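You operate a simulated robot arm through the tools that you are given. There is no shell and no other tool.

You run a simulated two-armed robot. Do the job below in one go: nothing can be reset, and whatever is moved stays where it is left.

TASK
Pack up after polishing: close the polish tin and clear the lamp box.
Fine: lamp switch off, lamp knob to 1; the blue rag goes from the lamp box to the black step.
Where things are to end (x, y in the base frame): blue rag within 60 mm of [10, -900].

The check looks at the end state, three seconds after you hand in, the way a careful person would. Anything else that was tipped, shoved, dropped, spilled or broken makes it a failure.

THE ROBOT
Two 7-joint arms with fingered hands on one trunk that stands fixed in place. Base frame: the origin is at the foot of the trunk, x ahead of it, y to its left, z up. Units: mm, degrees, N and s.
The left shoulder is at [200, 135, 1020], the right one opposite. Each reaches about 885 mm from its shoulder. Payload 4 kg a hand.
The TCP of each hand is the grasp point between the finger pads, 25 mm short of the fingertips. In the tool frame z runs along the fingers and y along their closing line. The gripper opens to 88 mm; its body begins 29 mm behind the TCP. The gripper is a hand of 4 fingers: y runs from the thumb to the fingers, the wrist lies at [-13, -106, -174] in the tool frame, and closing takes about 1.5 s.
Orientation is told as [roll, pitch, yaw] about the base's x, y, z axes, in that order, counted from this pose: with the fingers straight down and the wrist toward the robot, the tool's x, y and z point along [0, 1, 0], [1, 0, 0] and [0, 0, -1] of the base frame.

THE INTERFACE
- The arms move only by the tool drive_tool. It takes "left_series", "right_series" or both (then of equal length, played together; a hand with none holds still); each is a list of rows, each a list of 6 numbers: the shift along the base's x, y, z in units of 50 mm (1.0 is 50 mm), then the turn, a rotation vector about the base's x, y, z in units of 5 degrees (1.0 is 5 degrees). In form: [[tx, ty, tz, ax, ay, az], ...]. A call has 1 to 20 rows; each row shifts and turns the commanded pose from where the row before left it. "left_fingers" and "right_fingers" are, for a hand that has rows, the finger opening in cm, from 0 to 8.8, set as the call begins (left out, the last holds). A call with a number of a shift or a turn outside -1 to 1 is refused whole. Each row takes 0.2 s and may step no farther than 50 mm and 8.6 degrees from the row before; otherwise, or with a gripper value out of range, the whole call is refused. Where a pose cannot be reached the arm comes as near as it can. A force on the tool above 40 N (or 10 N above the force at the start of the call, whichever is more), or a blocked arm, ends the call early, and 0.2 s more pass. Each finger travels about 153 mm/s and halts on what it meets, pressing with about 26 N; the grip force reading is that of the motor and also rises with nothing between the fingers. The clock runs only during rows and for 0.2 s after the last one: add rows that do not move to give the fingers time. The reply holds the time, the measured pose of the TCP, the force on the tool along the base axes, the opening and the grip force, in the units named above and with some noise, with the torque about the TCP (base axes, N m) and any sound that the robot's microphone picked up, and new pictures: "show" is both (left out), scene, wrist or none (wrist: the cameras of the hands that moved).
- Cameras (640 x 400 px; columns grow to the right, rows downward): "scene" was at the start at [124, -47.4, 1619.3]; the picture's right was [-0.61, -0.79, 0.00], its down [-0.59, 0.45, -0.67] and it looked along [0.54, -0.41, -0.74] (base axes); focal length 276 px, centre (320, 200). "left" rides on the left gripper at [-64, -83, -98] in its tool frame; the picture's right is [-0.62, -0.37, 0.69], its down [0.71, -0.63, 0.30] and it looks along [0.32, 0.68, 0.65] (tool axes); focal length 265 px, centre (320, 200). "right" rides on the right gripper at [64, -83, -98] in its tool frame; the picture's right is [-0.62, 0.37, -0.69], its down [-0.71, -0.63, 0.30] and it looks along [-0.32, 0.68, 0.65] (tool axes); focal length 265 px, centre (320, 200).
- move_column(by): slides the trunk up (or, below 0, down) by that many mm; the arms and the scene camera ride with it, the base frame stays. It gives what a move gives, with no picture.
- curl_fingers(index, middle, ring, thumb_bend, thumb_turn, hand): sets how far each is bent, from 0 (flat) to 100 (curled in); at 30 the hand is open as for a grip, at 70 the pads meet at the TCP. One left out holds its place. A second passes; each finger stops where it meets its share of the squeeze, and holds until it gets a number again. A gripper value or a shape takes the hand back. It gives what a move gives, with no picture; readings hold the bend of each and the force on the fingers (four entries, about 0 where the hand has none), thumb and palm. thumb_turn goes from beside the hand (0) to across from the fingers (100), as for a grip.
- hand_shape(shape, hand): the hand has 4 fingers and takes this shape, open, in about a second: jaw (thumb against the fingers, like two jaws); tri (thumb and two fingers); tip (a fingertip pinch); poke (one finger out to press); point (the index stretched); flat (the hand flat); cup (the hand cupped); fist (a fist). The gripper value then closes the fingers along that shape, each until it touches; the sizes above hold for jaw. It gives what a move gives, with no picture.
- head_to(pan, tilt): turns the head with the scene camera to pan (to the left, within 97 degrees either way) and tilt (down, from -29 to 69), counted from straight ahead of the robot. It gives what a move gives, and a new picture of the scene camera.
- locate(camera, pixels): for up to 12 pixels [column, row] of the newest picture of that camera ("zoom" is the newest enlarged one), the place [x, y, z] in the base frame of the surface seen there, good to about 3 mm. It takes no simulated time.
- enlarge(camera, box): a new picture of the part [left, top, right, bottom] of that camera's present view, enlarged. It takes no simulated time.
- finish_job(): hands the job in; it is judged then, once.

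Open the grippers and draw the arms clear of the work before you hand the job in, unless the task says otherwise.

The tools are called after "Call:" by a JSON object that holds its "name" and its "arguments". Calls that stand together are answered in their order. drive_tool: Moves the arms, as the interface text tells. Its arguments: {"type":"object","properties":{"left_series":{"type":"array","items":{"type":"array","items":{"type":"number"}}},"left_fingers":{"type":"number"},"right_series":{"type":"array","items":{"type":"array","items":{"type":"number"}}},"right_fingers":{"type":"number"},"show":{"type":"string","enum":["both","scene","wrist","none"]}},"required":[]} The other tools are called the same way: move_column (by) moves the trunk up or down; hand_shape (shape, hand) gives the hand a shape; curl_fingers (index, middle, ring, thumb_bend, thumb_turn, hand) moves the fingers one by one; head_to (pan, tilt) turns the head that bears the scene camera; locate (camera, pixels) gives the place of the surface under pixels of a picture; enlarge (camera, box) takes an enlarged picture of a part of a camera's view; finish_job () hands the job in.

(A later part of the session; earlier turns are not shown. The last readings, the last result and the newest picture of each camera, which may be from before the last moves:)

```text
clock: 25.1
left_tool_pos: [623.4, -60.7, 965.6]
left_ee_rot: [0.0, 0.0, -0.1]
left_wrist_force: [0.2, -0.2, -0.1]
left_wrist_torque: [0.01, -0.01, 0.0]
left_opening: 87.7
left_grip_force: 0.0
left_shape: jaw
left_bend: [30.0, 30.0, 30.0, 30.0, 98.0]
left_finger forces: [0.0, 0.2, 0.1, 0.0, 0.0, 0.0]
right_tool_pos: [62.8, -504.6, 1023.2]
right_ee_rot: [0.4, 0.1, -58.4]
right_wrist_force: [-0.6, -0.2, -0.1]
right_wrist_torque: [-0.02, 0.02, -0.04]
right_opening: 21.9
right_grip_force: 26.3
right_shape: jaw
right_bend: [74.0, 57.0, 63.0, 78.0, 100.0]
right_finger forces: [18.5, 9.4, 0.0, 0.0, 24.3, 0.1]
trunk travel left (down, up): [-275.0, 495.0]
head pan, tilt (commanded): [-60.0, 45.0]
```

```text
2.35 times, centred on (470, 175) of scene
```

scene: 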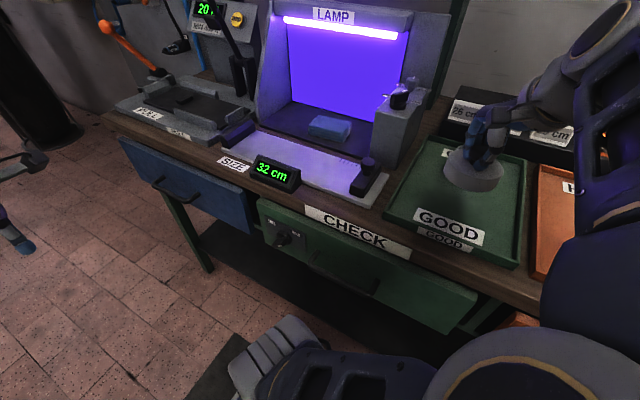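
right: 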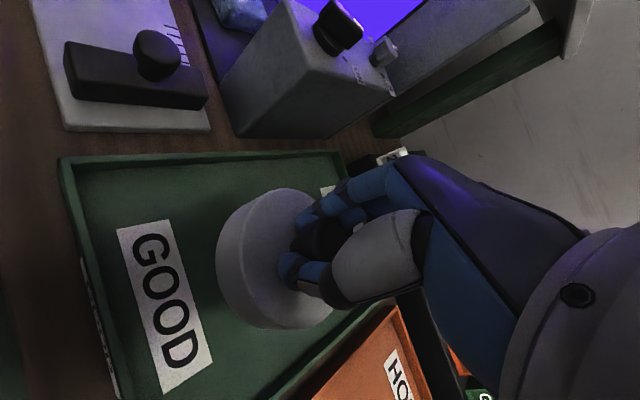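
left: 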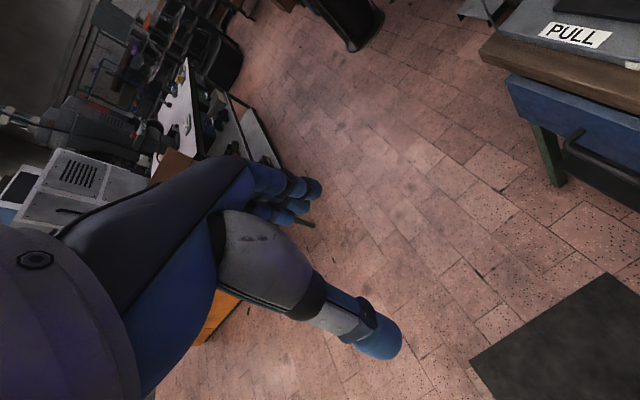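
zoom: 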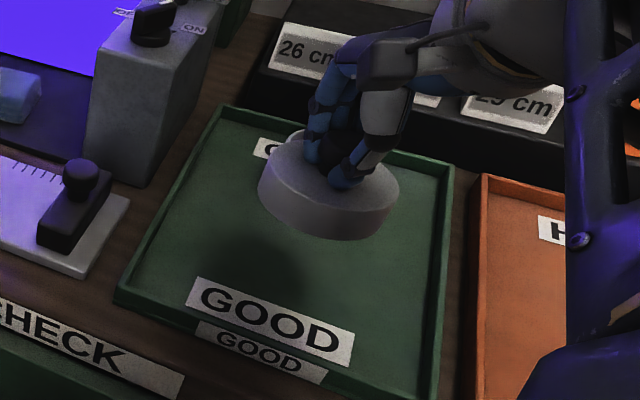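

The lid is off the tray and looks level. I'll measure lid edge points to get its centre relative to the TCP and any tilt.

Call:
{"name": "locate", "arguments": {"camera": "zoom", "pixels": [[264, 175], [275, 157], [300, 137], [290, 205], [320, 215], [350, 213], [380, 203], [396, 185], [300, 190], [300, 230], [360, 235], [262, 195]]}}

Call:
{"name": "enlarge", "arguments": {"camera": "right", "box": [190, 160, 430, 350]}}

```text
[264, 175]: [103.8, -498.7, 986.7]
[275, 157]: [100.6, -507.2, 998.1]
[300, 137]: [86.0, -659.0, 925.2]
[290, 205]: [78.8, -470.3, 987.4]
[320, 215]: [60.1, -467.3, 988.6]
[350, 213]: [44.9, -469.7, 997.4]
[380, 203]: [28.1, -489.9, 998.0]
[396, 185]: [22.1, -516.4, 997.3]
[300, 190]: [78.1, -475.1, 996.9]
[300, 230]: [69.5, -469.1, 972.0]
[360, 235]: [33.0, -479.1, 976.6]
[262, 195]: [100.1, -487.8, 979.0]
```

```text
2.11 times, centred on (310, 255) of right
```

zoom: 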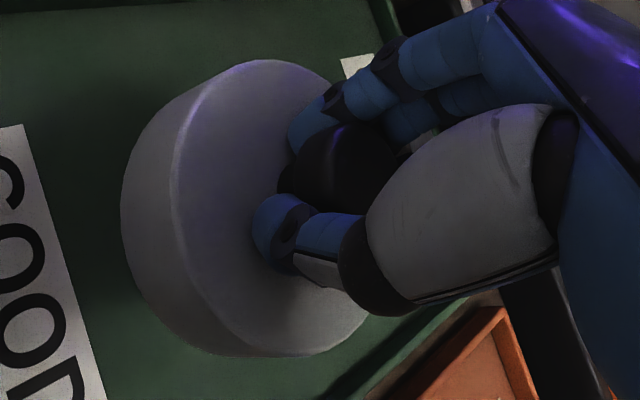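

The lid is level (top z≈997.5 all round) with centre about (62.5, -508). I'll check the same from the wrist zoom.

Call:
{"name": "locate", "arguments": {"camera": "zoom", "pixels": [[270, 63], [200, 100], [175, 160], [176, 220], [205, 290], [260, 350], [330, 340], [315, 72], [130, 170], [125, 230], [160, 320], [360, 320]]}}

```text
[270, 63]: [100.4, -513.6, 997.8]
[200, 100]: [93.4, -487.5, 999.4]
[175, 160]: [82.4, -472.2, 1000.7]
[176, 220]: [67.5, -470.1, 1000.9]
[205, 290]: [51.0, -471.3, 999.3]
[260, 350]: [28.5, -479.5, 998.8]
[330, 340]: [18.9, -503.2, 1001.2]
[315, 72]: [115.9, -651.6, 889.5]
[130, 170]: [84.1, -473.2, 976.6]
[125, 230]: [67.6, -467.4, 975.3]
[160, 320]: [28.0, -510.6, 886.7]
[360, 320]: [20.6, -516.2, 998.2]
```

Both agree: the lid centre sits about (-1, -4) from the TCP. The tin centre is (60, -639), so I'll move the TCP to about (61, -635), keeping height.

Call:
{"name": "drive_tool", "arguments": {"right_series": [[0, -0.4, 0, 0, 0, 0], [0, -0.5, 0, 0, 0, 0], [0, -0.6, 0, 0, 0, 0], [-0.02, -0.6, 0, 0, 0, 0], [-0.01, -0.51, 0, 0, 0, 0], [0, 0, 0, 0, 0, 0], [0, 0, 0, 0, 0, 0]], "show": "both"}}

Call:
{"name": "enlarge", "arguments": {"camera": "scene", "box": [400, 90, 540, 220]}}

```text
clock: 26.6
left_tool_pos: [626.6, -58.3, 963.8]
left_ee_rot: [-0.1, 0.2, 0.0]
left_wrist_force: [0.8, 0.4, 0.5]
left_wrist_torque: [0.01, 0.03, 0.04]
left_opening: 87.6
left_grip_force: 0.0
left_shape: jaw
left_bend: [30.0, 30.0, 30.0, 30.0, 98.0]
left_finger forces: [0.1, 0.0, 0.0, 0.1, 0.1, 0.0]
right_tool_pos: [68.0, -633.2, 1031.1]
right_ee_rot: [-1.0, 0.2, -58.4]
right_wrist_force: [0.1, -0.1, 0.6]
right_wrist_torque: [-0.01, -0.02, -0.02]
right_opening: 22.2
right_grip_force: 25.6
right_shape: jaw
right_bend: [74.0, 57.0, 63.0, 78.0, 100.0]
right_finger forces: [18.1, 9.1, 0.0, 0.0, 25.7, 0.1]
trunk travel left (down, up): [-275.0, 495.0]
head pan, tilt (commanded): [-60.0, 45.0]
```

scene: 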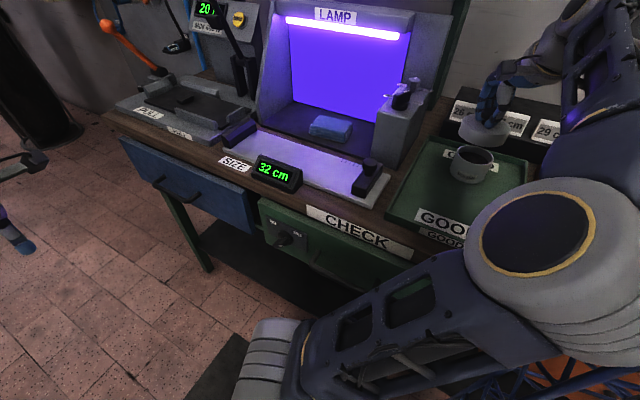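
right: 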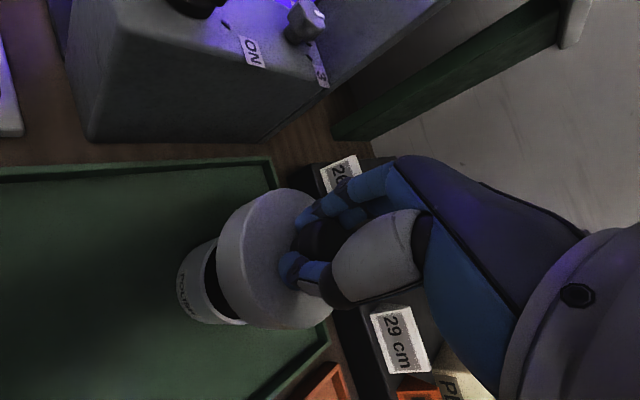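

```text
3.08 times, centred on (470, 155) of scene
```

zoom: 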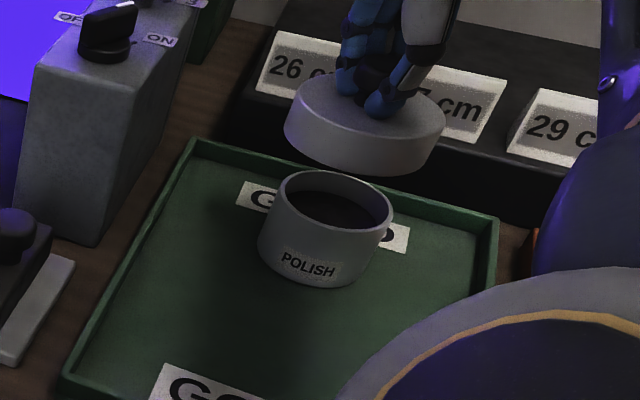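

The TCP settled at (68, -633, 1031) instead of (61, -635, 1023) and the left hand shifted a bit, so the elbow may lean on the mast again. I'll look at the elbow.

Call:
{"name": "head_to", "arguments": {"pan": -90, "tilt": 50}}

Call:
{"name": "locate", "arguments": {"camera": "scene", "pixels": [[320, 200], [400, 300], [480, 250], [540, 250], [560, 200], [500, 150], [600, 300], [450, 350]]}}

```text
clock: 27.6
left_tool_pos: [625.5, -59.2, 962.5]
left_ee_rot: [-0.2, 0.2, 0.0]
left_wrist_force: [0.8, -0.2, -0.2]
left_wrist_torque: [-0.03, -0.03, -0.03]
left_opening: 88.1
left_grip_force: 0.2
left_shape: jaw
left_bend: [30.0, 30.0, 30.0, 30.0, 98.0]
left_finger forces: [0.0, 0.0, 0.0, 0.0, 0.0, 0.0]
right_tool_pos: [69.3, -634.4, 1030.2]
right_ee_rot: [-1.0, 0.3, -58.3]
right_wrist_force: [0.0, 0.2, -0.7]
right_wrist_torque: [-0.05, -0.02, -0.02]
right_opening: 21.8
right_grip_force: 26.5
right_shape: jaw
right_bend: [74.0, 57.0, 63.0, 78.0, 100.0]
right_finger forces: [18.1, 9.3, 0.0, 0.1, 25.6, 0.0]
trunk travel left (down, up): [-275.0, 495.0]
head pan, tilt (commanded): [-90.0, 50.0]
```

scene: 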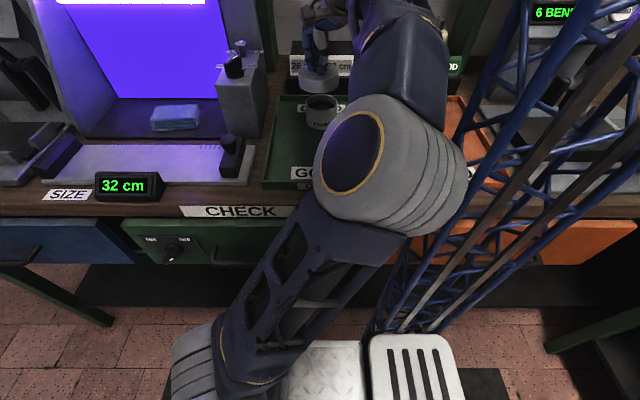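

```text
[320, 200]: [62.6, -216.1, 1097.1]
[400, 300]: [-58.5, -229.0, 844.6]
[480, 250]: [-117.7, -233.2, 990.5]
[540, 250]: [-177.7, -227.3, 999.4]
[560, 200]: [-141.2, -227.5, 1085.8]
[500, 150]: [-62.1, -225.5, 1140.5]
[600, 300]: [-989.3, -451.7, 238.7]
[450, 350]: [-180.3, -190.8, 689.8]
```

The elbow (≈(20, -240, 1100)) leans on the mast's front leg. Yawing the hand further negative moves the wrist toward +x and should draw the elbow away, so I'll turn the round lid by -30° in place, still above the tin.

Call:
{"name": "drive_tool", "arguments": {"right_series": [[0, 0, 0, 0, 0, -0.8], [0, 0, 0, 0, 0, -0.8], [0, 0, 0, 0, 0, -0.8], [0, 0, 0, 0, 0, -0.8], [0, 0, 0, 0, 0, -0.8], [0, 0, 0, 0, 0, -0.8], [0, 0, 0, 0, 0, -0.8], [0, 0, 0, 0, 0, 0], [0, 0, 0, 0, 0, 0]], "show": "both"}}

```text
clock: 29.6
left_tool_pos: [622.7, -60.3, 964.5]
left_ee_rot: [0.0, 0.0, -0.1]
left_wrist_force: [0.1, 1.2, -0.4]
left_wrist_torque: [0.02, 0.02, -0.01]
left_opening: 87.4
left_grip_force: 0.1
left_shape: jaw
left_bend: [30.0, 30.0, 30.0, 30.0, 98.0]
left_finger forces: [0.0, 0.1, 0.1, 0.0, 0.1, 0.1]
right_tool_pos: [58.8, -636.8, 1022.4]
right_ee_rot: [0.4, 0.0, -86.5]
right_wrist_force: [0.5, -0.1, -0.8]
right_wrist_torque: [0.01, 0.02, 0.0]
right_opening: 22.0
right_grip_force: 26.1
right_shape: jaw
right_bend: [74.0, 57.0, 62.0, 78.0, 100.0]
right_finger forces: [18.5, 9.4, 0.0, 0.1, 25.9, 0.1]
trunk travel left (down, up): [-275.0, 495.0]
head pan, tilt (commanded): [-90.0, 50.0]
```

scene: 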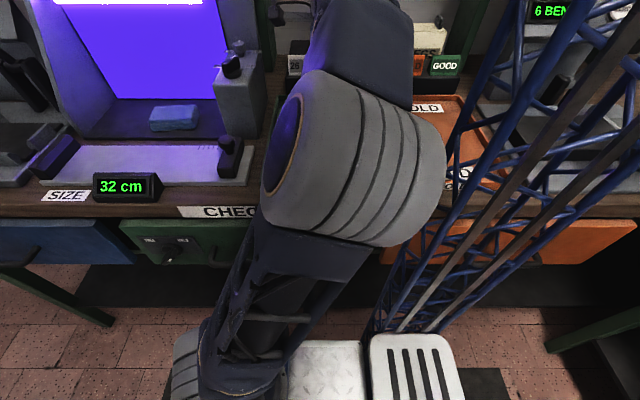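
right: 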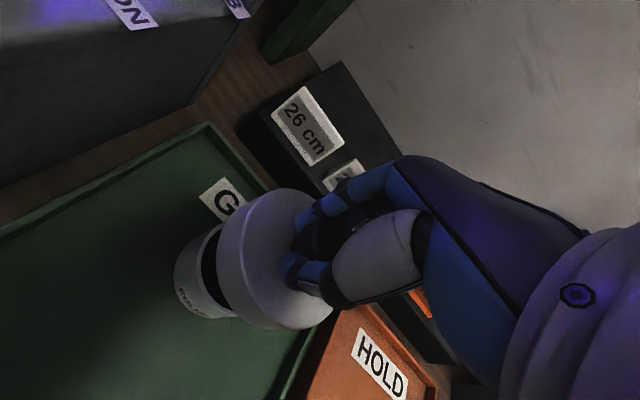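

The arm is free again: TCP (58.8, -636.8, 1022) as commanded. I'll measure the lid and tin in the wrist view (lid (275, 255), tin (200, 275)).

Call:
{"name": "enlarge", "arguments": {"camera": "right", "box": [160, 170, 360, 340]}}

Call:
{"name": "head_to", "arguments": {"pan": -62, "tilt": 40}}

```text
2.35 times, centred on (260, 255) of right
```

zoom: 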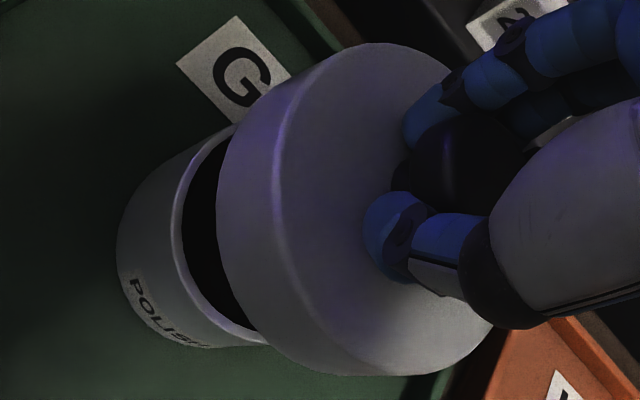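

```text
clock: 30.5
left_tool_pos: [623.8, -60.8, 966.1]
left_ee_rot: [0.1, 0.0, -0.1]
left_wrist_force: [-0.2, 1.2, -0.3]
left_wrist_torque: [-0.01, 0.01, 0.06]
left_opening: 87.8
left_grip_force: 0.1
left_shape: jaw
left_bend: [30.0, 30.0, 30.0, 30.0, 98.0]
left_finger forces: [0.1, 0.0, 0.0, 0.0, 0.0, 0.0]
right_tool_pos: [60.7, -637.4, 1022.9]
right_ee_rot: [0.3, 0.0, -86.3]
right_wrist_force: [0.2, 0.5, -0.8]
right_wrist_torque: [-0.02, -0.02, -0.02]
right_opening: 21.7
right_grip_force: 25.6
right_shape: jaw
right_bend: [74.0, 57.0, 62.0, 78.0, 100.0]
right_finger forces: [18.4, 9.4, 0.1, 0.1, 26.0, 0.0]
trunk travel left (down, up): [-275.0, 495.0]
head pan, tilt (commanded): [-62.0, 40.0]
```

scene: 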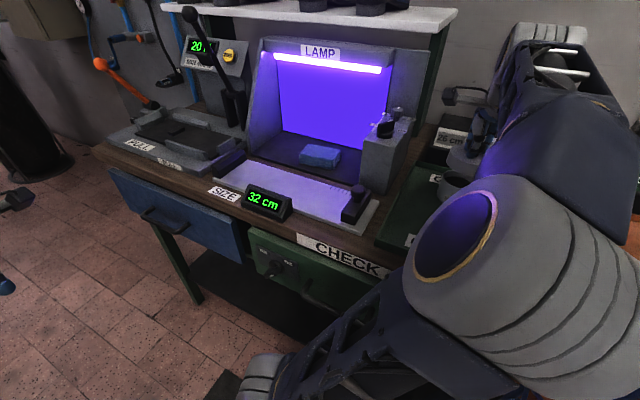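

The elbow hides the tin from the head, so I'll use the wrist zoom for lid edge points and tin rim points.

Call:
{"name": "locate", "arguments": {"camera": "zoom", "pixels": [[380, 46], [310, 85], [280, 140], [276, 200], [295, 270], [330, 330], [390, 370], [450, 360], [485, 325], [440, 70], [225, 135], [222, 270]]}}

Call:
{"name": "locate", "arguments": {"camera": "zoom", "pixels": [[225, 132], [200, 155], [183, 195], [178, 230], [188, 270], [205, 305], [230, 328], [260, 340], [140, 190], [120, 250], [150, 320], [200, 345]]}}

```text
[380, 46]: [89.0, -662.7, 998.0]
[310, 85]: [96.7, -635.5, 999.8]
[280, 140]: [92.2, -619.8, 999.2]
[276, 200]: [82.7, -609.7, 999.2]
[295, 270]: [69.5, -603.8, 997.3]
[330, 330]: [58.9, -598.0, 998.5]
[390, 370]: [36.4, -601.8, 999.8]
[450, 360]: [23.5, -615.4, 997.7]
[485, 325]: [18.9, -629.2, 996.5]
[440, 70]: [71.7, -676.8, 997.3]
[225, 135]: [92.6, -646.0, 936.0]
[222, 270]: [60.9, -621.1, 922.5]
```

```text
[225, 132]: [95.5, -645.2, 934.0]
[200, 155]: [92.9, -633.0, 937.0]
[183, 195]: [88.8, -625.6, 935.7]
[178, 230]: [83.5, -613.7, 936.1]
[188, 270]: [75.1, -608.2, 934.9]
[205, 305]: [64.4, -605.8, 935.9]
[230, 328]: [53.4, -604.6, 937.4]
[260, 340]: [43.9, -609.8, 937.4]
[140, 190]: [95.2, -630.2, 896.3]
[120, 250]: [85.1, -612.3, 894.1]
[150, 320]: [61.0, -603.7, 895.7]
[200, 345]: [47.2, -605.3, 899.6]
```

Lid centre ≈(57, -639), tin centre ≈(60, -639.5). I'll shift +3 mm in x and lower 32 mm, leaving about 5 mm before the rim.

Call:
{"name": "drive_tool", "arguments": {"right_series": [[0.06, -0.01, -0.1, 0, 0, 0], [0, 0, -0.18, 0, 0, 0], [0, 0, -0.18, 0, 0, 0], [0, 0, -0.18, 0, 0, 0], [0, 0, 0, 0, 0, 0]], "show": "wrist"}}

Call:
{"name": "enlarge", "arguments": {"camera": "right", "box": [160, 170, 360, 340]}}

```text
clock: 31.7
left_tool_pos: [622.7, -61.3, 964.5]
left_ee_rot: [0.0, 0.0, -0.1]
left_wrist_force: [-0.4, 0.8, 0.1]
left_wrist_torque: [0.01, 0.04, -0.03]
left_opening: 87.7
left_grip_force: 0.1
left_shape: jaw
left_bend: [30.0, 30.0, 30.0, 30.0, 98.0]
left_finger forces: [0.0, 0.1, 0.0, 0.0, 0.0, 0.1]
right_tool_pos: [64.1, -636.8, 989.8]
right_ee_rot: [0.4, 0.0, -86.4]
right_wrist_force: [0.6, -0.2, -0.3]
right_wrist_torque: [0.01, 0.03, -0.01]
right_opening: 21.9
right_grip_force: 25.9
right_shape: jaw
right_bend: [74.0, 57.0, 62.0, 78.0, 100.0]
right_finger forces: [18.7, 9.5, 0.0, 0.0, 26.2, 0.1]
trunk travel left (down, up): [-275.0, 495.0]
head pan, tilt (commanded): [-62.0, 40.0]
```

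right: 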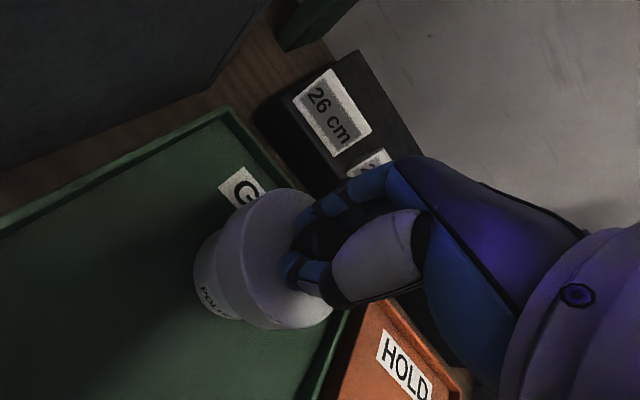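

```text
2.35 times, centred on (260, 255) of right
```

zoom: 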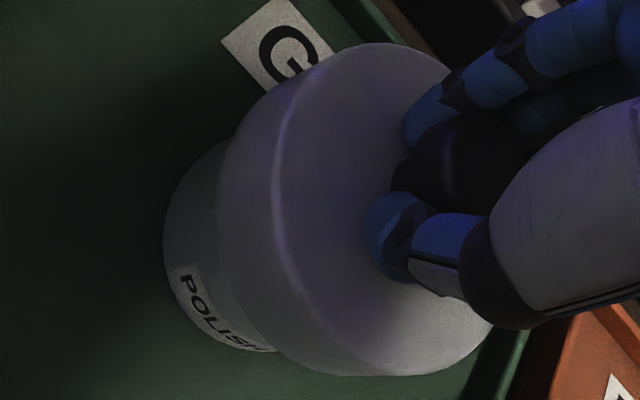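

The lid sits just over the tin, looking concentric. I'll verify with side points of both before lowering further.

Call:
{"name": "locate", "arguments": {"camera": "zoom", "pixels": [[310, 85], [276, 200], [330, 330], [390, 370], [450, 360], [485, 325], [440, 70], [170, 240], [190, 300], [230, 335], [185, 180], [215, 150]]}}

```text
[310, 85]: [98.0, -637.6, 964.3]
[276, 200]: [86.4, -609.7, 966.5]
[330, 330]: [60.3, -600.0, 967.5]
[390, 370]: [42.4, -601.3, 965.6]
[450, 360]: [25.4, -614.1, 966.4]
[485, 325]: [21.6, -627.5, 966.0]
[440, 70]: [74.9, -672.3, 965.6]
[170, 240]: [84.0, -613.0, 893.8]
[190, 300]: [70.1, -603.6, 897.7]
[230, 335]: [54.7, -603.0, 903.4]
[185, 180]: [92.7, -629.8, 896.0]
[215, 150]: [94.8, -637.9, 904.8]
```

Lid centre ≈(58.5, -638) against the tin's (60, -639): nudge by (+1, -1) and lower slowly in 2.5 mm steps; the force guard will end the call on contact.

Call:
{"name": "drive_tool", "arguments": {"right_series": [[0.02, -0.02, -0.05, 0, 0, 0], [0, 0, -0.05, 0, 0, 0], [0, 0, -0.05, 0, 0, 0], [0, 0, -0.05, 0, 0, 0], [0, 0, -0.05, 0, 0, 0], [0, 0, -0.05, 0, 0, 0], [0, 0, 0, 0, 0, 0]], "show": "wrist"}}

Call:
{"name": "enlarge", "arguments": {"camera": "right", "box": [160, 170, 360, 340]}}

```text
clock: 33.3
left_tool_pos: [623.3, -61.4, 964.8]
left_ee_rot: [0.1, 0.1, -0.1]
left_wrist_force: [0.3, 0.7, -0.9]
left_wrist_torque: [-0.01, 0.02, -0.01]
left_opening: 87.8
left_grip_force: 0.0
left_shape: jaw
left_bend: [30.0, 30.0, 30.0, 30.0, 98.0]
left_finger forces: [0.0, 0.1, 0.0, 0.0, 0.1, 0.1]
right_tool_pos: [64.5, -638.1, 974.9]
right_ee_rot: [0.4, 0.0, -86.4]
right_wrist_force: [-0.4, 1.6, 0.1]
right_wrist_torque: [0.08, 0.04, 0.01]
right_opening: 22.0
right_grip_force: 26.0
right_shape: jaw
right_bend: [74.0, 57.0, 62.0, 78.0, 100.0]
right_finger forces: [18.1, 9.6, 0.0, 0.1, 28.4, 0.0]
trunk travel left (down, up): [-275.0, 495.0]
head pan, tilt (commanded): [-62.0, 40.0]
```

right: 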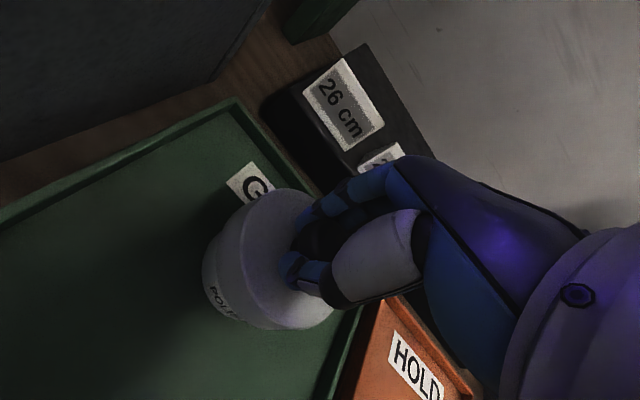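

```text
2.35 times, centred on (260, 255) of right
```

zoom: 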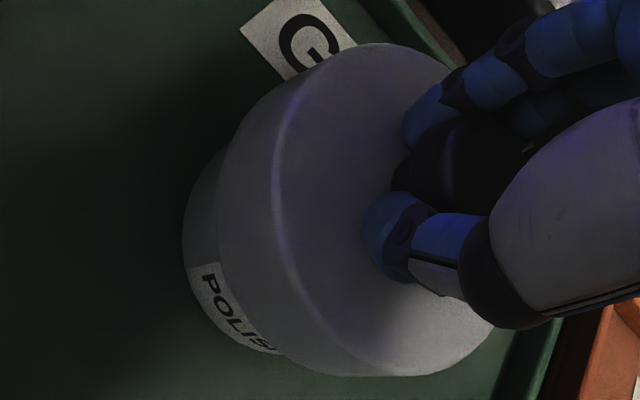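

The skirt has gone over the rim (lid top ≈951) with only a light 1.6 N side push in +y, so I'll ease +1 mm in y and lower further in small steps.

Call:
{"name": "drive_tool", "arguments": {"right_series": [[0, 0.02, 0, 0, 0, 0], [0, 0, -0.05, 0, 0, 0], [0, 0, -0.05, 0, 0, 0], [0, 0, -0.04, 0, 0, 0], [0, 0, -0.04, 0, 0, 0], [0, 0, 0, 0, 0, 0]], "show": "wrist"}}

Call:
{"name": "enlarge", "arguments": {"camera": "right", "box": [160, 170, 360, 340]}}

```text
clock: 34.7
left_tool_pos: [622.1, -61.0, 964.5]
left_ee_rot: [0.0, 0.0, -0.1]
left_wrist_force: [0.0, 0.0, 0.7]
left_wrist_torque: [0.02, -0.03, -0.03]
left_opening: 87.7
left_grip_force: 0.1
left_shape: jaw
left_bend: [30.0, 30.0, 30.0, 30.0, 98.0]
left_finger forces: [0.0, 0.0, 0.0, 0.1, 0.0, 0.0]
right_tool_pos: [64.5, -637.6, 966.1]
right_ee_rot: [0.5, 0.1, -86.4]
right_wrist_force: [0.4, 1.2, 3.6]
right_wrist_torque: [-0.02, 0.05, -0.04]
right_opening: 22.1
right_grip_force: 25.9
right_shape: jaw
right_bend: [74.0, 57.0, 62.0, 78.0, 100.0]
right_finger forces: [18.3, 11.3, 0.0, 0.0, 30.9, 0.1]
trunk travel left (down, up): [-275.0, 495.0]
head pan, tilt (commanded): [-62.0, 40.0]
```

right: 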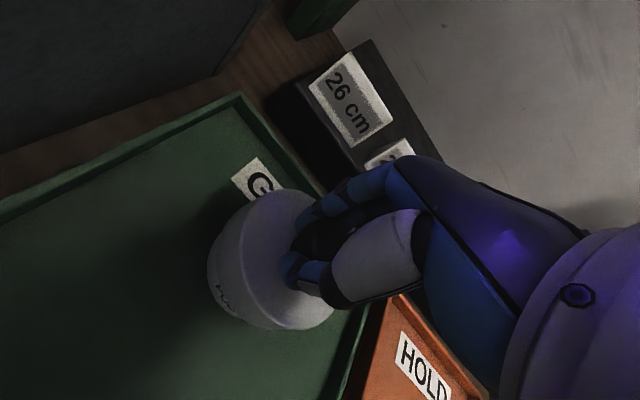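

```text
2.35 times, centred on (260, 255) of right
```

zoom: 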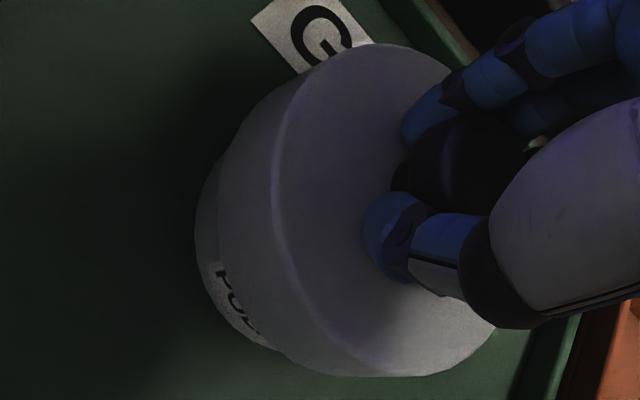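

At TCP z 966 there is 3.6 N upward, so the lid is just seating. I'll press 3 mm more in 1 mm steps to make sure.

Call:
{"name": "drive_tool", "arguments": {"right_series": [[0, 0, -0.02, 0, 0, 0], [0, 0, -0.02, 0, 0, 0], [0, 0, -0.02, 0, 0, 0], [0, 0, 0, 0, 0, 0], [0, 0, 0, 0, 0, 0]], "show": "none"}}

```text
clock: 35.9
left_tool_pos: [622.9, -59.9, 964.9]
left_ee_rot: [-0.1, 0.0, -0.2]
left_wrist_force: [-0.1, -0.1, 0.3]
left_wrist_torque: [-0.04, -0.03, -0.02]
left_opening: 87.3
left_grip_force: 0.0
left_shape: jaw
left_bend: [30.0, 30.0, 30.0, 30.0, 98.0]
left_finger forces: [0.0, 0.0, 0.0, 0.0, 0.1, 0.1]
right_tool_pos: [64.4, -638.8, 964.0]
right_ee_rot: [0.4, -0.1, -86.4]
right_wrist_force: [1.2, 0.2, 11.6]
right_wrist_torque: [-0.27, 0.0, 0.02]
right_opening: 22.9
right_grip_force: 25.7
right_shape: jaw
right_bend: [75.0, 57.0, 62.0, 78.0, 100.0]
right_finger forces: [23.1, 14.3, 0.0, 0.1, 32.9, 0.0]
trunk travel left (down, up): [-275.0, 495.0]
head pan, tilt (commanded): [-62.0, 40.0]
```

Firm contact: 11.6 N with the lid top at ≈940 against the rim at 936.5, consistent with a seated cap. I'll press slightly more to check that it goes no deeper and listen for a click.

Call:
{"name": "drive_tool", "arguments": {"right_series": [[0, 0, -0.03, 0, 0, 0], [0, 0, -0.03, 0, 0, 0], [0, 0, 0, 0, 0, 0]], "show": "wrist"}}

Call:
{"name": "enlarge", "arguments": {"camera": "right", "box": [160, 170, 360, 340]}}

```text
clock: 36.8
left_tool_pos: [622.8, -59.3, 964.0]
left_ee_rot: [0.0, 0.1, -0.1]
left_wrist_force: [-0.3, -0.3, 0.4]
left_wrist_torque: [-0.01, -0.03, -0.05]
left_opening: 87.9
left_grip_force: 0.1
left_shape: jaw
left_bend: [30.0, 30.0, 30.0, 30.0, 98.0]
left_finger forces: [0.0, 0.0, 0.0, 0.1, 0.0, 0.0]
right_tool_pos: [63.9, -638.5, 964.8]
right_ee_rot: [0.3, -0.5, -86.4]
right_wrist_force: [0.1, 6.4, 13.1]
right_wrist_torque: [0.18, 0.02, 0.01]
right_opening: 23.2
right_grip_force: 26.2
right_shape: jaw
right_bend: [75.0, 57.0, 62.0, 79.0, 100.0]
right_finger forces: [19.9, 12.7, 0.0, 0.0, 41.3, 0.1]
trunk travel left (down, up): [-275.0, 495.0]
head pan, tilt (commanded): [-62.0, 40.0]
stopped in row 3 (right hand): the force on the tool passed its limit at 41 N (the readings are from after the stop); the commanded pose is now the measured one
```

right: 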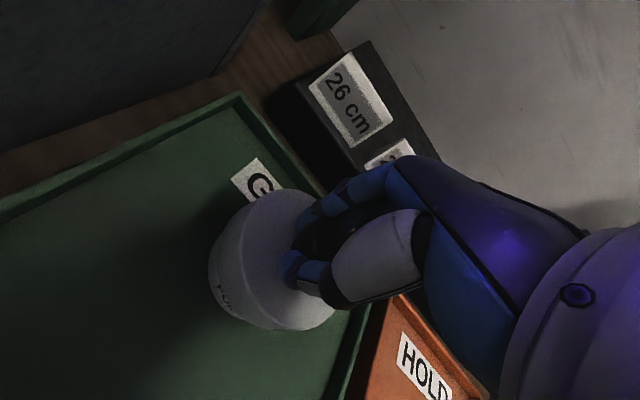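

```text
2.35 times, centred on (260, 255) of right
```

zoom: 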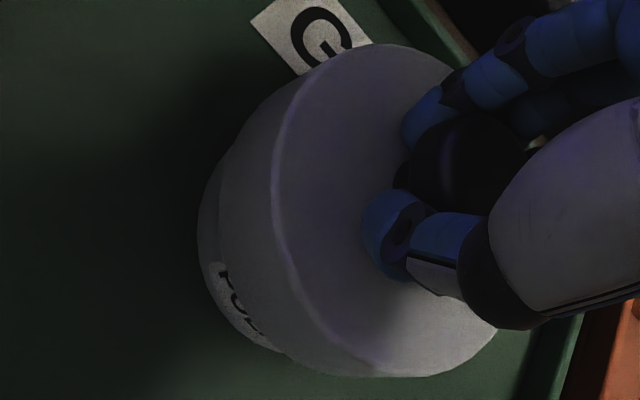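

The lid is hard-seated (41 N, no deeper). I'll ease off about 1 mm and open the fingers to release the knob.

Call:
{"name": "drive_tool", "arguments": {"right_series": [[0, 0, 0.015, 0, 0, 0], [0, 0, 0, 0, 0, 0], [0, 0, 0, 0, 0, 0], [0, 0, 0, 0, 0, 0], [0, 0, 0, 0, 0, 0], [0, 0, 0, 0, 0, 0]], "right_fingers": 6, "show": "wrist"}}

Call:
{"name": "enlarge", "arguments": {"camera": "right", "box": [160, 150, 400, 350]}}

```text
clock: 38.2
left_tool_pos: [623.1, -60.0, 965.3]
left_ee_rot: [-0.1, 0.1, -0.2]
left_wrist_force: [0.1, -0.1, -0.7]
left_wrist_torque: [-0.03, -0.03, -0.03]
left_opening: 87.5
left_grip_force: 0.0
left_shape: jaw
left_bend: [30.0, 30.0, 30.0, 30.0, 98.0]
left_finger forces: [0.0, 0.1, 0.0, 0.0, 0.0, 0.0]
right_tool_pos: [65.2, -639.9, 965.6]
right_ee_rot: [0.3, -0.5, -86.6]
right_wrist_force: [1.2, -5.0, 27.7]
right_wrist_torque: [0.44, -0.06, 0.01]
right_opening: 52.4
right_grip_force: 0.1
right_shape: jaw
right_bend: [28.0, 38.0, 35.0, 70.0, 100.0]
right_finger forces: [0.0, 3.9, 0.1, 0.0, 23.9, 0.1]
trunk travel left (down, up): [-275.0, 495.0]
head pan, tilt (commanded): [-62.0, 40.0]
```

right: 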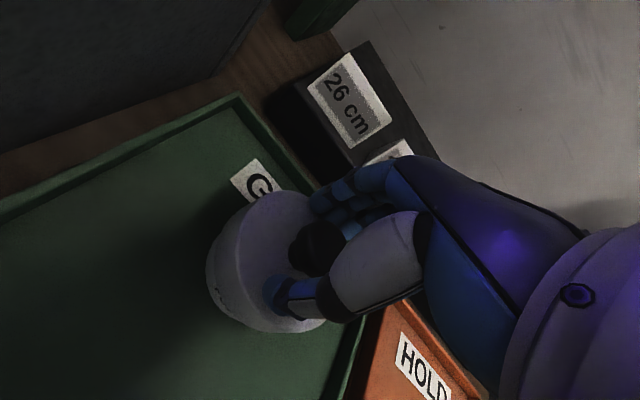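

```text
2.00 times, centred on (280, 250) of right
```

zoom: 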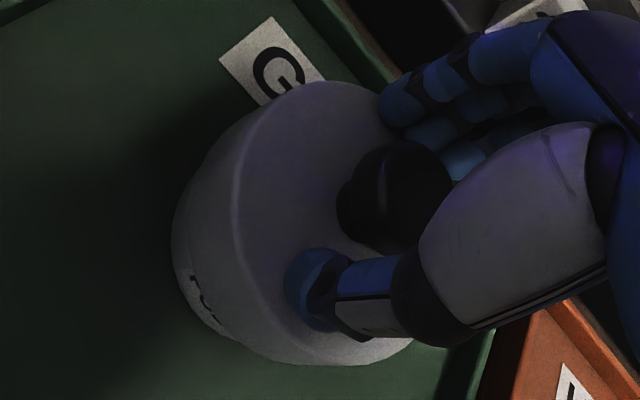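

The knob is free but the opening thumb presses down on the lid (28 N). I'll raise the hand straight up, slowly at first.

Call:
{"name": "drive_tool", "arguments": {"right_series": [[0, 0, 0.1, 0, 0, 0], [0, 0, 0.1, 0, 0, 0], [0, 0, 0, 0, 0, 0], [0, 0, 0, 0, 0, 0]], "show": "wrist"}}

Call:
{"name": "enlarge", "arguments": {"camera": "right", "box": [160, 150, 400, 350]}}

```text
clock: 39.2
left_tool_pos: [623.3, -61.5, 965.3]
left_ee_rot: [0.0, 0.0, -0.1]
left_wrist_force: [0.2, 0.4, 1.1]
left_wrist_torque: [0.02, 0.01, -0.01]
left_opening: 87.7
left_grip_force: 0.1
left_shape: jaw
left_bend: [30.0, 30.0, 30.0, 30.0, 98.0]
left_finger forces: [0.0, 0.1, 0.0, 0.1, 0.1, 0.0]
right_tool_pos: [64.6, -638.7, 972.4]
right_ee_rot: [0.4, -0.4, -86.5]
right_wrist_force: [-0.4, -0.5, -1.3]
right_wrist_torque: [0.06, -0.03, 0.0]
right_opening: 59.8
right_grip_force: 0.2
right_shape: jaw
right_bend: [28.0, 37.0, 35.0, 60.0, 100.0]
right_finger forces: [0.1, 0.0, 0.0, 0.0, 0.0, 0.0]
trunk travel left (down, up): [-275.0, 495.0]
head pan, tilt (commanded): [-62.0, 40.0]
```

right: 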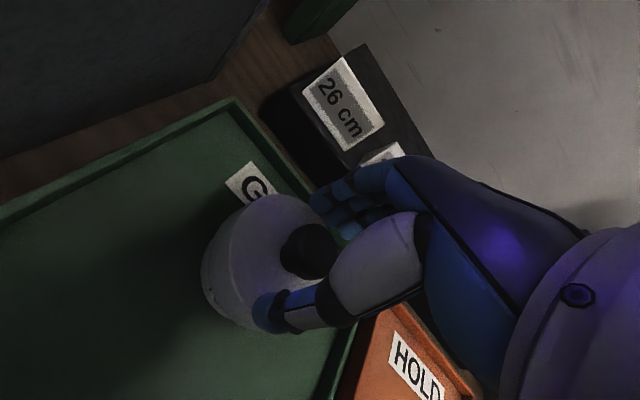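

```text
2.00 times, centred on (280, 250) of right
```

zoom: 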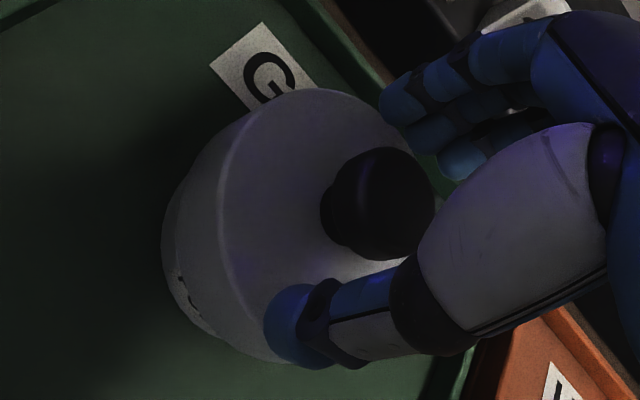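

The fingers are free of the knob with no load. I'll lift straight up 150 mm and inspect the closed tin.

Call:
{"name": "drive_tool", "arguments": {"right_series": [[0, 0, 0.5, 0, 0, 0], [0, 0, 0.6, 0, 0, 0], [0, 0, 0.6, 0, 0, 0], [0, 0, 0.7, 0, 0, 0], [0, 0, 0.6, 0, 0, 0], [0, 0, 0, 0, 0, 0]], "show": "both"}}

Call:
{"name": "enlarge", "arguments": {"camera": "right", "box": [100, 180, 340, 360]}}

```text
clock: 40.6
left_tool_pos: [623.1, -60.6, 965.4]
left_ee_rot: [0.1, 0.0, -0.1]
left_wrist_force: [0.1, 0.2, 0.1]
left_wrist_torque: [-0.01, 0.01, 0.01]
left_opening: 87.7
left_grip_force: 0.0
left_shape: jaw
left_bend: [30.0, 30.0, 30.0, 30.0, 98.0]
left_finger forces: [0.0, 0.1, 0.0, 0.0, 0.0, 0.0]
right_tool_pos: [62.8, -639.0, 1122.6]
right_ee_rot: [0.4, -0.4, -86.4]
right_wrist_force: [0.0, -0.1, 0.5]
right_wrist_torque: [0.0, 0.0, 0.02]
right_opening: 59.7
right_grip_force: 0.1
right_shape: jaw
right_bend: [28.0, 37.0, 34.0, 60.0, 100.0]
right_finger forces: [0.1, 0.0, 0.0, 0.0, 0.0, 0.1]
trunk travel left (down, up): [-275.0, 495.0]
head pan, tilt (commanded): [-62.0, 40.0]
```

scene: 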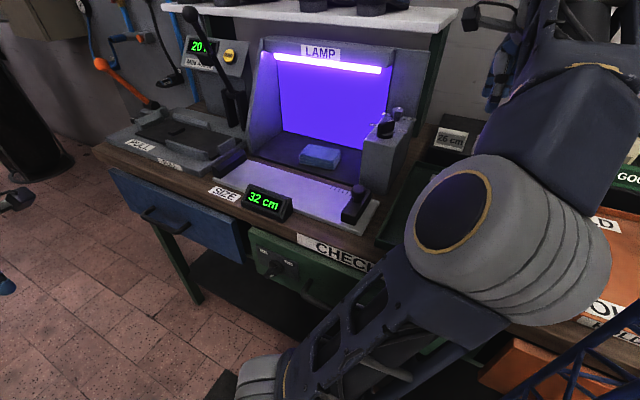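
right: 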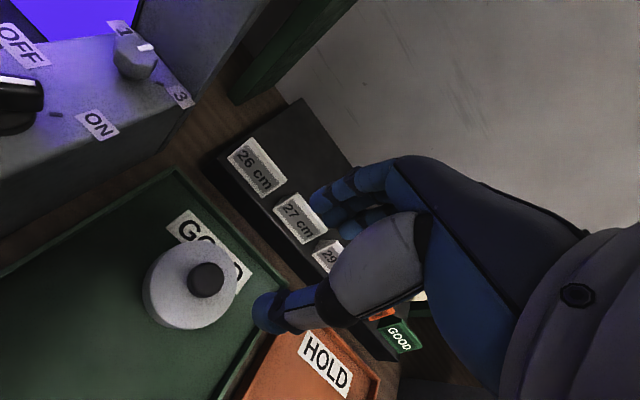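

```text
2.22 times, centred on (220, 270) of right
```

zoom: 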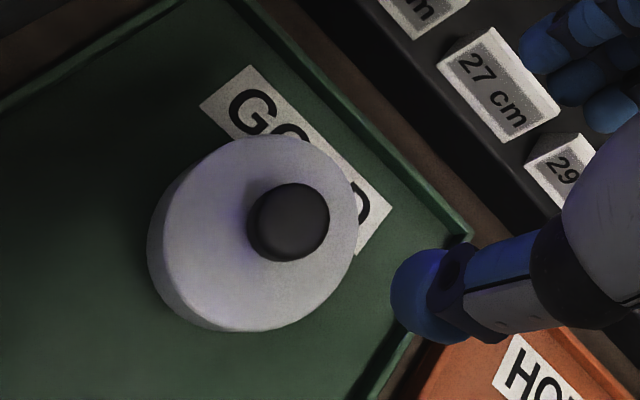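

The lid is on the tin and looks level. I'll check its top height and tilt, and also sample the switch and knob that are now visible in the wrist view.

Call:
{"name": "locate", "arguments": {"camera": "zoom", "pixels": [[200, 170], [180, 250], [230, 310], [300, 300], [335, 270], [345, 200], [280, 145], [240, 200]]}}

Call:
{"name": "enlarge", "arguments": {"camera": "right", "box": [0, 0, 240, 150]}}

```text
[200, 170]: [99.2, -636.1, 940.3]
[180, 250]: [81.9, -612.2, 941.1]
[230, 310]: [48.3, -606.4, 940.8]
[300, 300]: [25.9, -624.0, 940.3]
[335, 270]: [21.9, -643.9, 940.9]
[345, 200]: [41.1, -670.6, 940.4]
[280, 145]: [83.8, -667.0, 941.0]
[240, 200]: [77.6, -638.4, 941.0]
```

```text
2.67 times, centred on (120, 75) of right
```

zoom: 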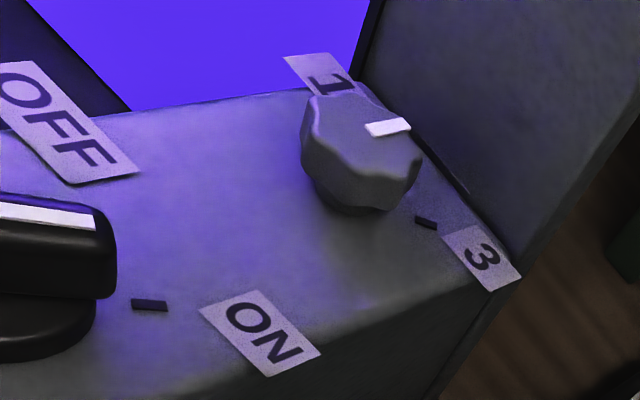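

The tin is closed: lid top level at z≈940.7. Now the controls: I'll measure ticks, labels and marks in this zoom.

Call:
{"name": "locate", "arguments": {"camera": "zoom", "pixels": [[148, 305], [70, 130], [260, 330], [425, 221], [481, 257], [320, 75], [368, 131], [407, 125], [95, 222], [5, 210], [200, 200], [90, 330]]}}

Call:
{"name": "head_to", "arguments": {"pan": -72, "tilt": 22}}

```text
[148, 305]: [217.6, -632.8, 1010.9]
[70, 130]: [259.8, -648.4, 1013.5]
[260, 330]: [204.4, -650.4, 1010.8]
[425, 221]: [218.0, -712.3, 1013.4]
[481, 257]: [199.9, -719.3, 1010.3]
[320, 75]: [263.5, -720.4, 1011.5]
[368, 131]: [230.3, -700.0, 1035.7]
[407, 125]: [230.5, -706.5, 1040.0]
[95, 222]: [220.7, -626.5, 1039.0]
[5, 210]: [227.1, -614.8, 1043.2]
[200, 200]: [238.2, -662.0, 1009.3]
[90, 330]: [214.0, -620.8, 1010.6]
```

```text
clock: 41.4
left_tool_pos: [623.0, -59.9, 963.9]
left_ee_rot: [0.0, 0.0, -0.2]
left_wrist_force: [0.2, -0.1, 0.4]
left_wrist_torque: [-0.01, 0.0, 0.02]
left_opening: 87.5
left_grip_force: 0.1
left_shape: jaw
left_bend: [30.0, 30.0, 30.0, 30.0, 98.0]
left_finger forces: [0.0, 0.0, 0.0, 0.1, 0.0, 0.0]
right_tool_pos: [62.9, -639.1, 1123.2]
right_ee_rot: [0.2, -0.4, -86.5]
right_wrist_force: [-0.2, -0.3, -0.3]
right_wrist_torque: [-0.01, 0.0, -0.02]
right_opening: 59.5
right_grip_force: 0.1
right_shape: jaw
right_bend: [28.0, 37.0, 34.0, 60.0, 100.0]
right_finger forces: [0.0, 0.0, 0.1, 0.0, 0.1, 0.0]
trunk travel left (down, up): [-275.0, 495.0]
head pan, tilt (commanded): [-72.0, 22.0]
```

scene: 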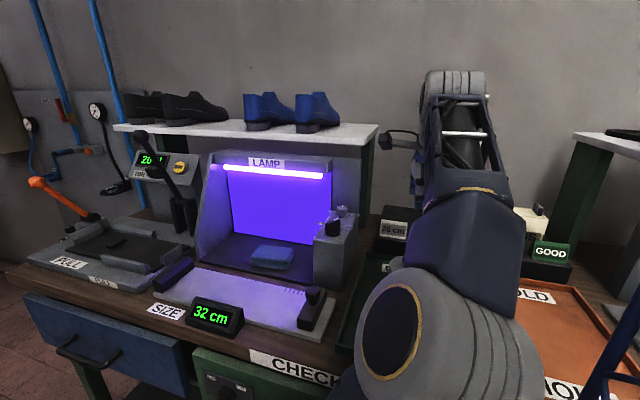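

I need the obstacle geometry around the controls: shelf, lamp hood and side walls. I'll locate points on them in the scene view.

Call:
{"name": "locate", "arguments": {"camera": "scene", "pixels": [[250, 142], [370, 135], [120, 132], [320, 162], [215, 160], [352, 180], [350, 245], [315, 260], [338, 212], [332, 228], [272, 257], [383, 225]]}}

Call:
{"name": "enlarge", "arguments": {"camera": "scene", "box": [180, 110, 400, 300]}}

```text
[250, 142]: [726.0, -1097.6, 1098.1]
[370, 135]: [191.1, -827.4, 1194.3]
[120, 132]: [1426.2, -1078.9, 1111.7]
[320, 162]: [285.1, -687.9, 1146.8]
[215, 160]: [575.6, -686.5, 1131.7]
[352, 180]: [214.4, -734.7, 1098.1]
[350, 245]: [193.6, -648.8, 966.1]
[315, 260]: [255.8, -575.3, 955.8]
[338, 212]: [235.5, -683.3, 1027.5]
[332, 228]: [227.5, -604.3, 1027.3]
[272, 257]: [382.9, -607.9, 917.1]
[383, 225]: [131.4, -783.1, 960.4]
```

```text
2.11 times, centred on (290, 205) of scene
```

zoom: 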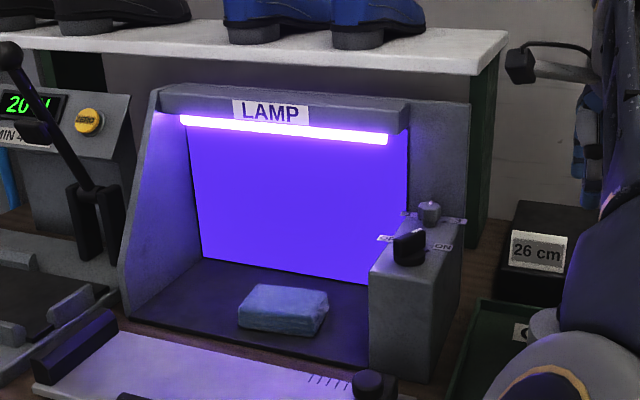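

I'll refine with this zoom: hood right end (405, 110), back plate (440, 130), shelf edge (495, 60).

Call:
{"name": "locate", "arguments": {"camera": "zoom", "pixels": [[402, 112], [385, 140], [440, 120], [465, 110], [490, 65], [440, 65], [300, 60], [160, 100], [410, 215], [450, 265], [380, 275], [300, 200]]}}

Call:
{"name": "locate", "arguments": {"camera": "zoom", "pixels": [[242, 305], [240, 325], [315, 335], [328, 305], [270, 288], [300, 290], [285, 312], [200, 330], [150, 250], [360, 350], [195, 285], [345, 285]]}}

```text
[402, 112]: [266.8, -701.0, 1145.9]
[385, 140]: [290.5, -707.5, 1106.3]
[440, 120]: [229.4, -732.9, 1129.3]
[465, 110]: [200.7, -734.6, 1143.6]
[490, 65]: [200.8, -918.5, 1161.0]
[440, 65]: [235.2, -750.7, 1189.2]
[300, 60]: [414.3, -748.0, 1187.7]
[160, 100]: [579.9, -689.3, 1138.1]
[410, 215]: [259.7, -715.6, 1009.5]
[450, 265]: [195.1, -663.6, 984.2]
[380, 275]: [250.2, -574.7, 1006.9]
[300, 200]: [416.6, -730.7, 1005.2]
```

```text
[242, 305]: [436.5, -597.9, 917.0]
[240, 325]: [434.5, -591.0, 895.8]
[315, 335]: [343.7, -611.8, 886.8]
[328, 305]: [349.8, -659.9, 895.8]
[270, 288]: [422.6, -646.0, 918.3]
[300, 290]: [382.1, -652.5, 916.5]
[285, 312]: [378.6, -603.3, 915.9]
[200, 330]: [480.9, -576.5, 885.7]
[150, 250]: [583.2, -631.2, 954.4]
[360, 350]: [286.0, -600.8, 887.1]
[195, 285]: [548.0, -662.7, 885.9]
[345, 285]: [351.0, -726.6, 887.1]
```

Geometry is clear: panel top z≈1010 (x 195–272, y -575 to -735), back plate at y -733, hood from x>267, y<-688, z>1106, shelf at z≈1190 behind y -750. I'll move the hand to about (270, -560, 1130) to view the controls from closer up.

Call:
{"name": "drive_tool", "arguments": {"right_series": [[0.4, 0.26, 0.1, 0, 0, 0], [0.7, 0.26, 0.05, 0, 0, 0], [0.75, 0.26, 0, 0, 0, 0], [0.75, 0.26, 0, 0, 0, 0], [0.75, 0.26, 0, 0, 0, 0], [0.75, 0.26, 0, 0, 0, 0], [0, 0, 0, 0, 0, 0], [0, 0, 0, 0, 0, 0]], "show": "both"}}

Call:
{"name": "enlarge", "arguments": {"camera": "right", "box": [160, 100, 400, 260]}}

```text
clock: 43.2
left_tool_pos: [622.9, -60.8, 965.4]
left_ee_rot: [0.0, 0.0, 0.0]
left_wrist_force: [-0.1, -0.6, -0.1]
left_wrist_torque: [0.02, -0.01, -0.02]
left_opening: 87.8
left_grip_force: 0.1
left_shape: jaw
left_bend: [30.0, 30.0, 30.0, 30.0, 98.0]
left_finger forces: [0.0, 0.0, 0.1, 0.0, 0.1, 0.1]
right_tool_pos: [271.6, -559.6, 1129.9]
right_ee_rot: [0.4, -0.5, -86.4]
right_wrist_force: [-0.1, -0.1, -0.8]
right_wrist_torque: [0.01, 0.01, -0.02]
right_opening: 59.9
right_grip_force: 0.0
right_shape: jaw
right_bend: [28.0, 37.0, 34.0, 60.0, 100.0]
right_finger forces: [0.0, 0.0, 0.0, 0.0, 0.0, 0.0]
trunk travel left (down, up): [-275.0, 495.0]
head pan, tilt (commanded): [-72.0, 22.0]
```

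scene: 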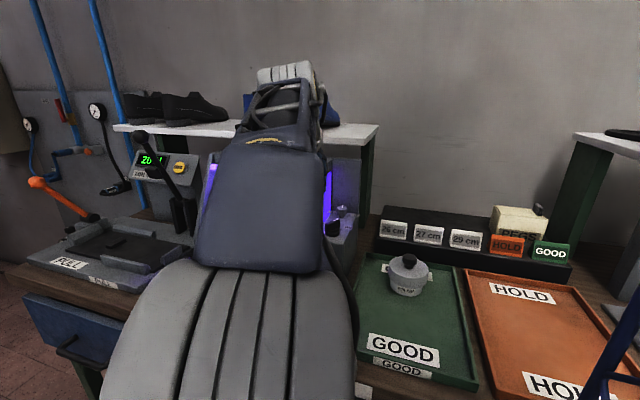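
right: 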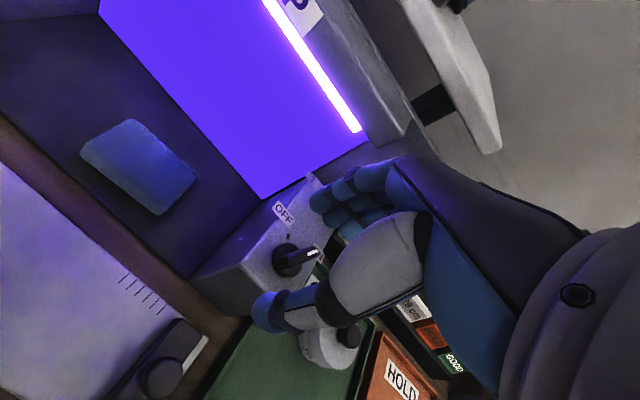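

```text
2.50 times, centred on (280, 180) of right
```

zoom: 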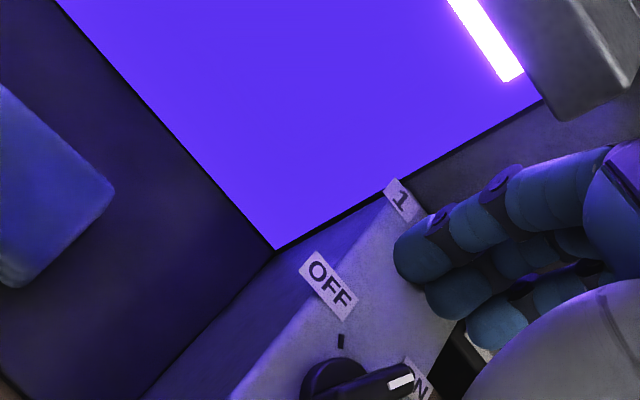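

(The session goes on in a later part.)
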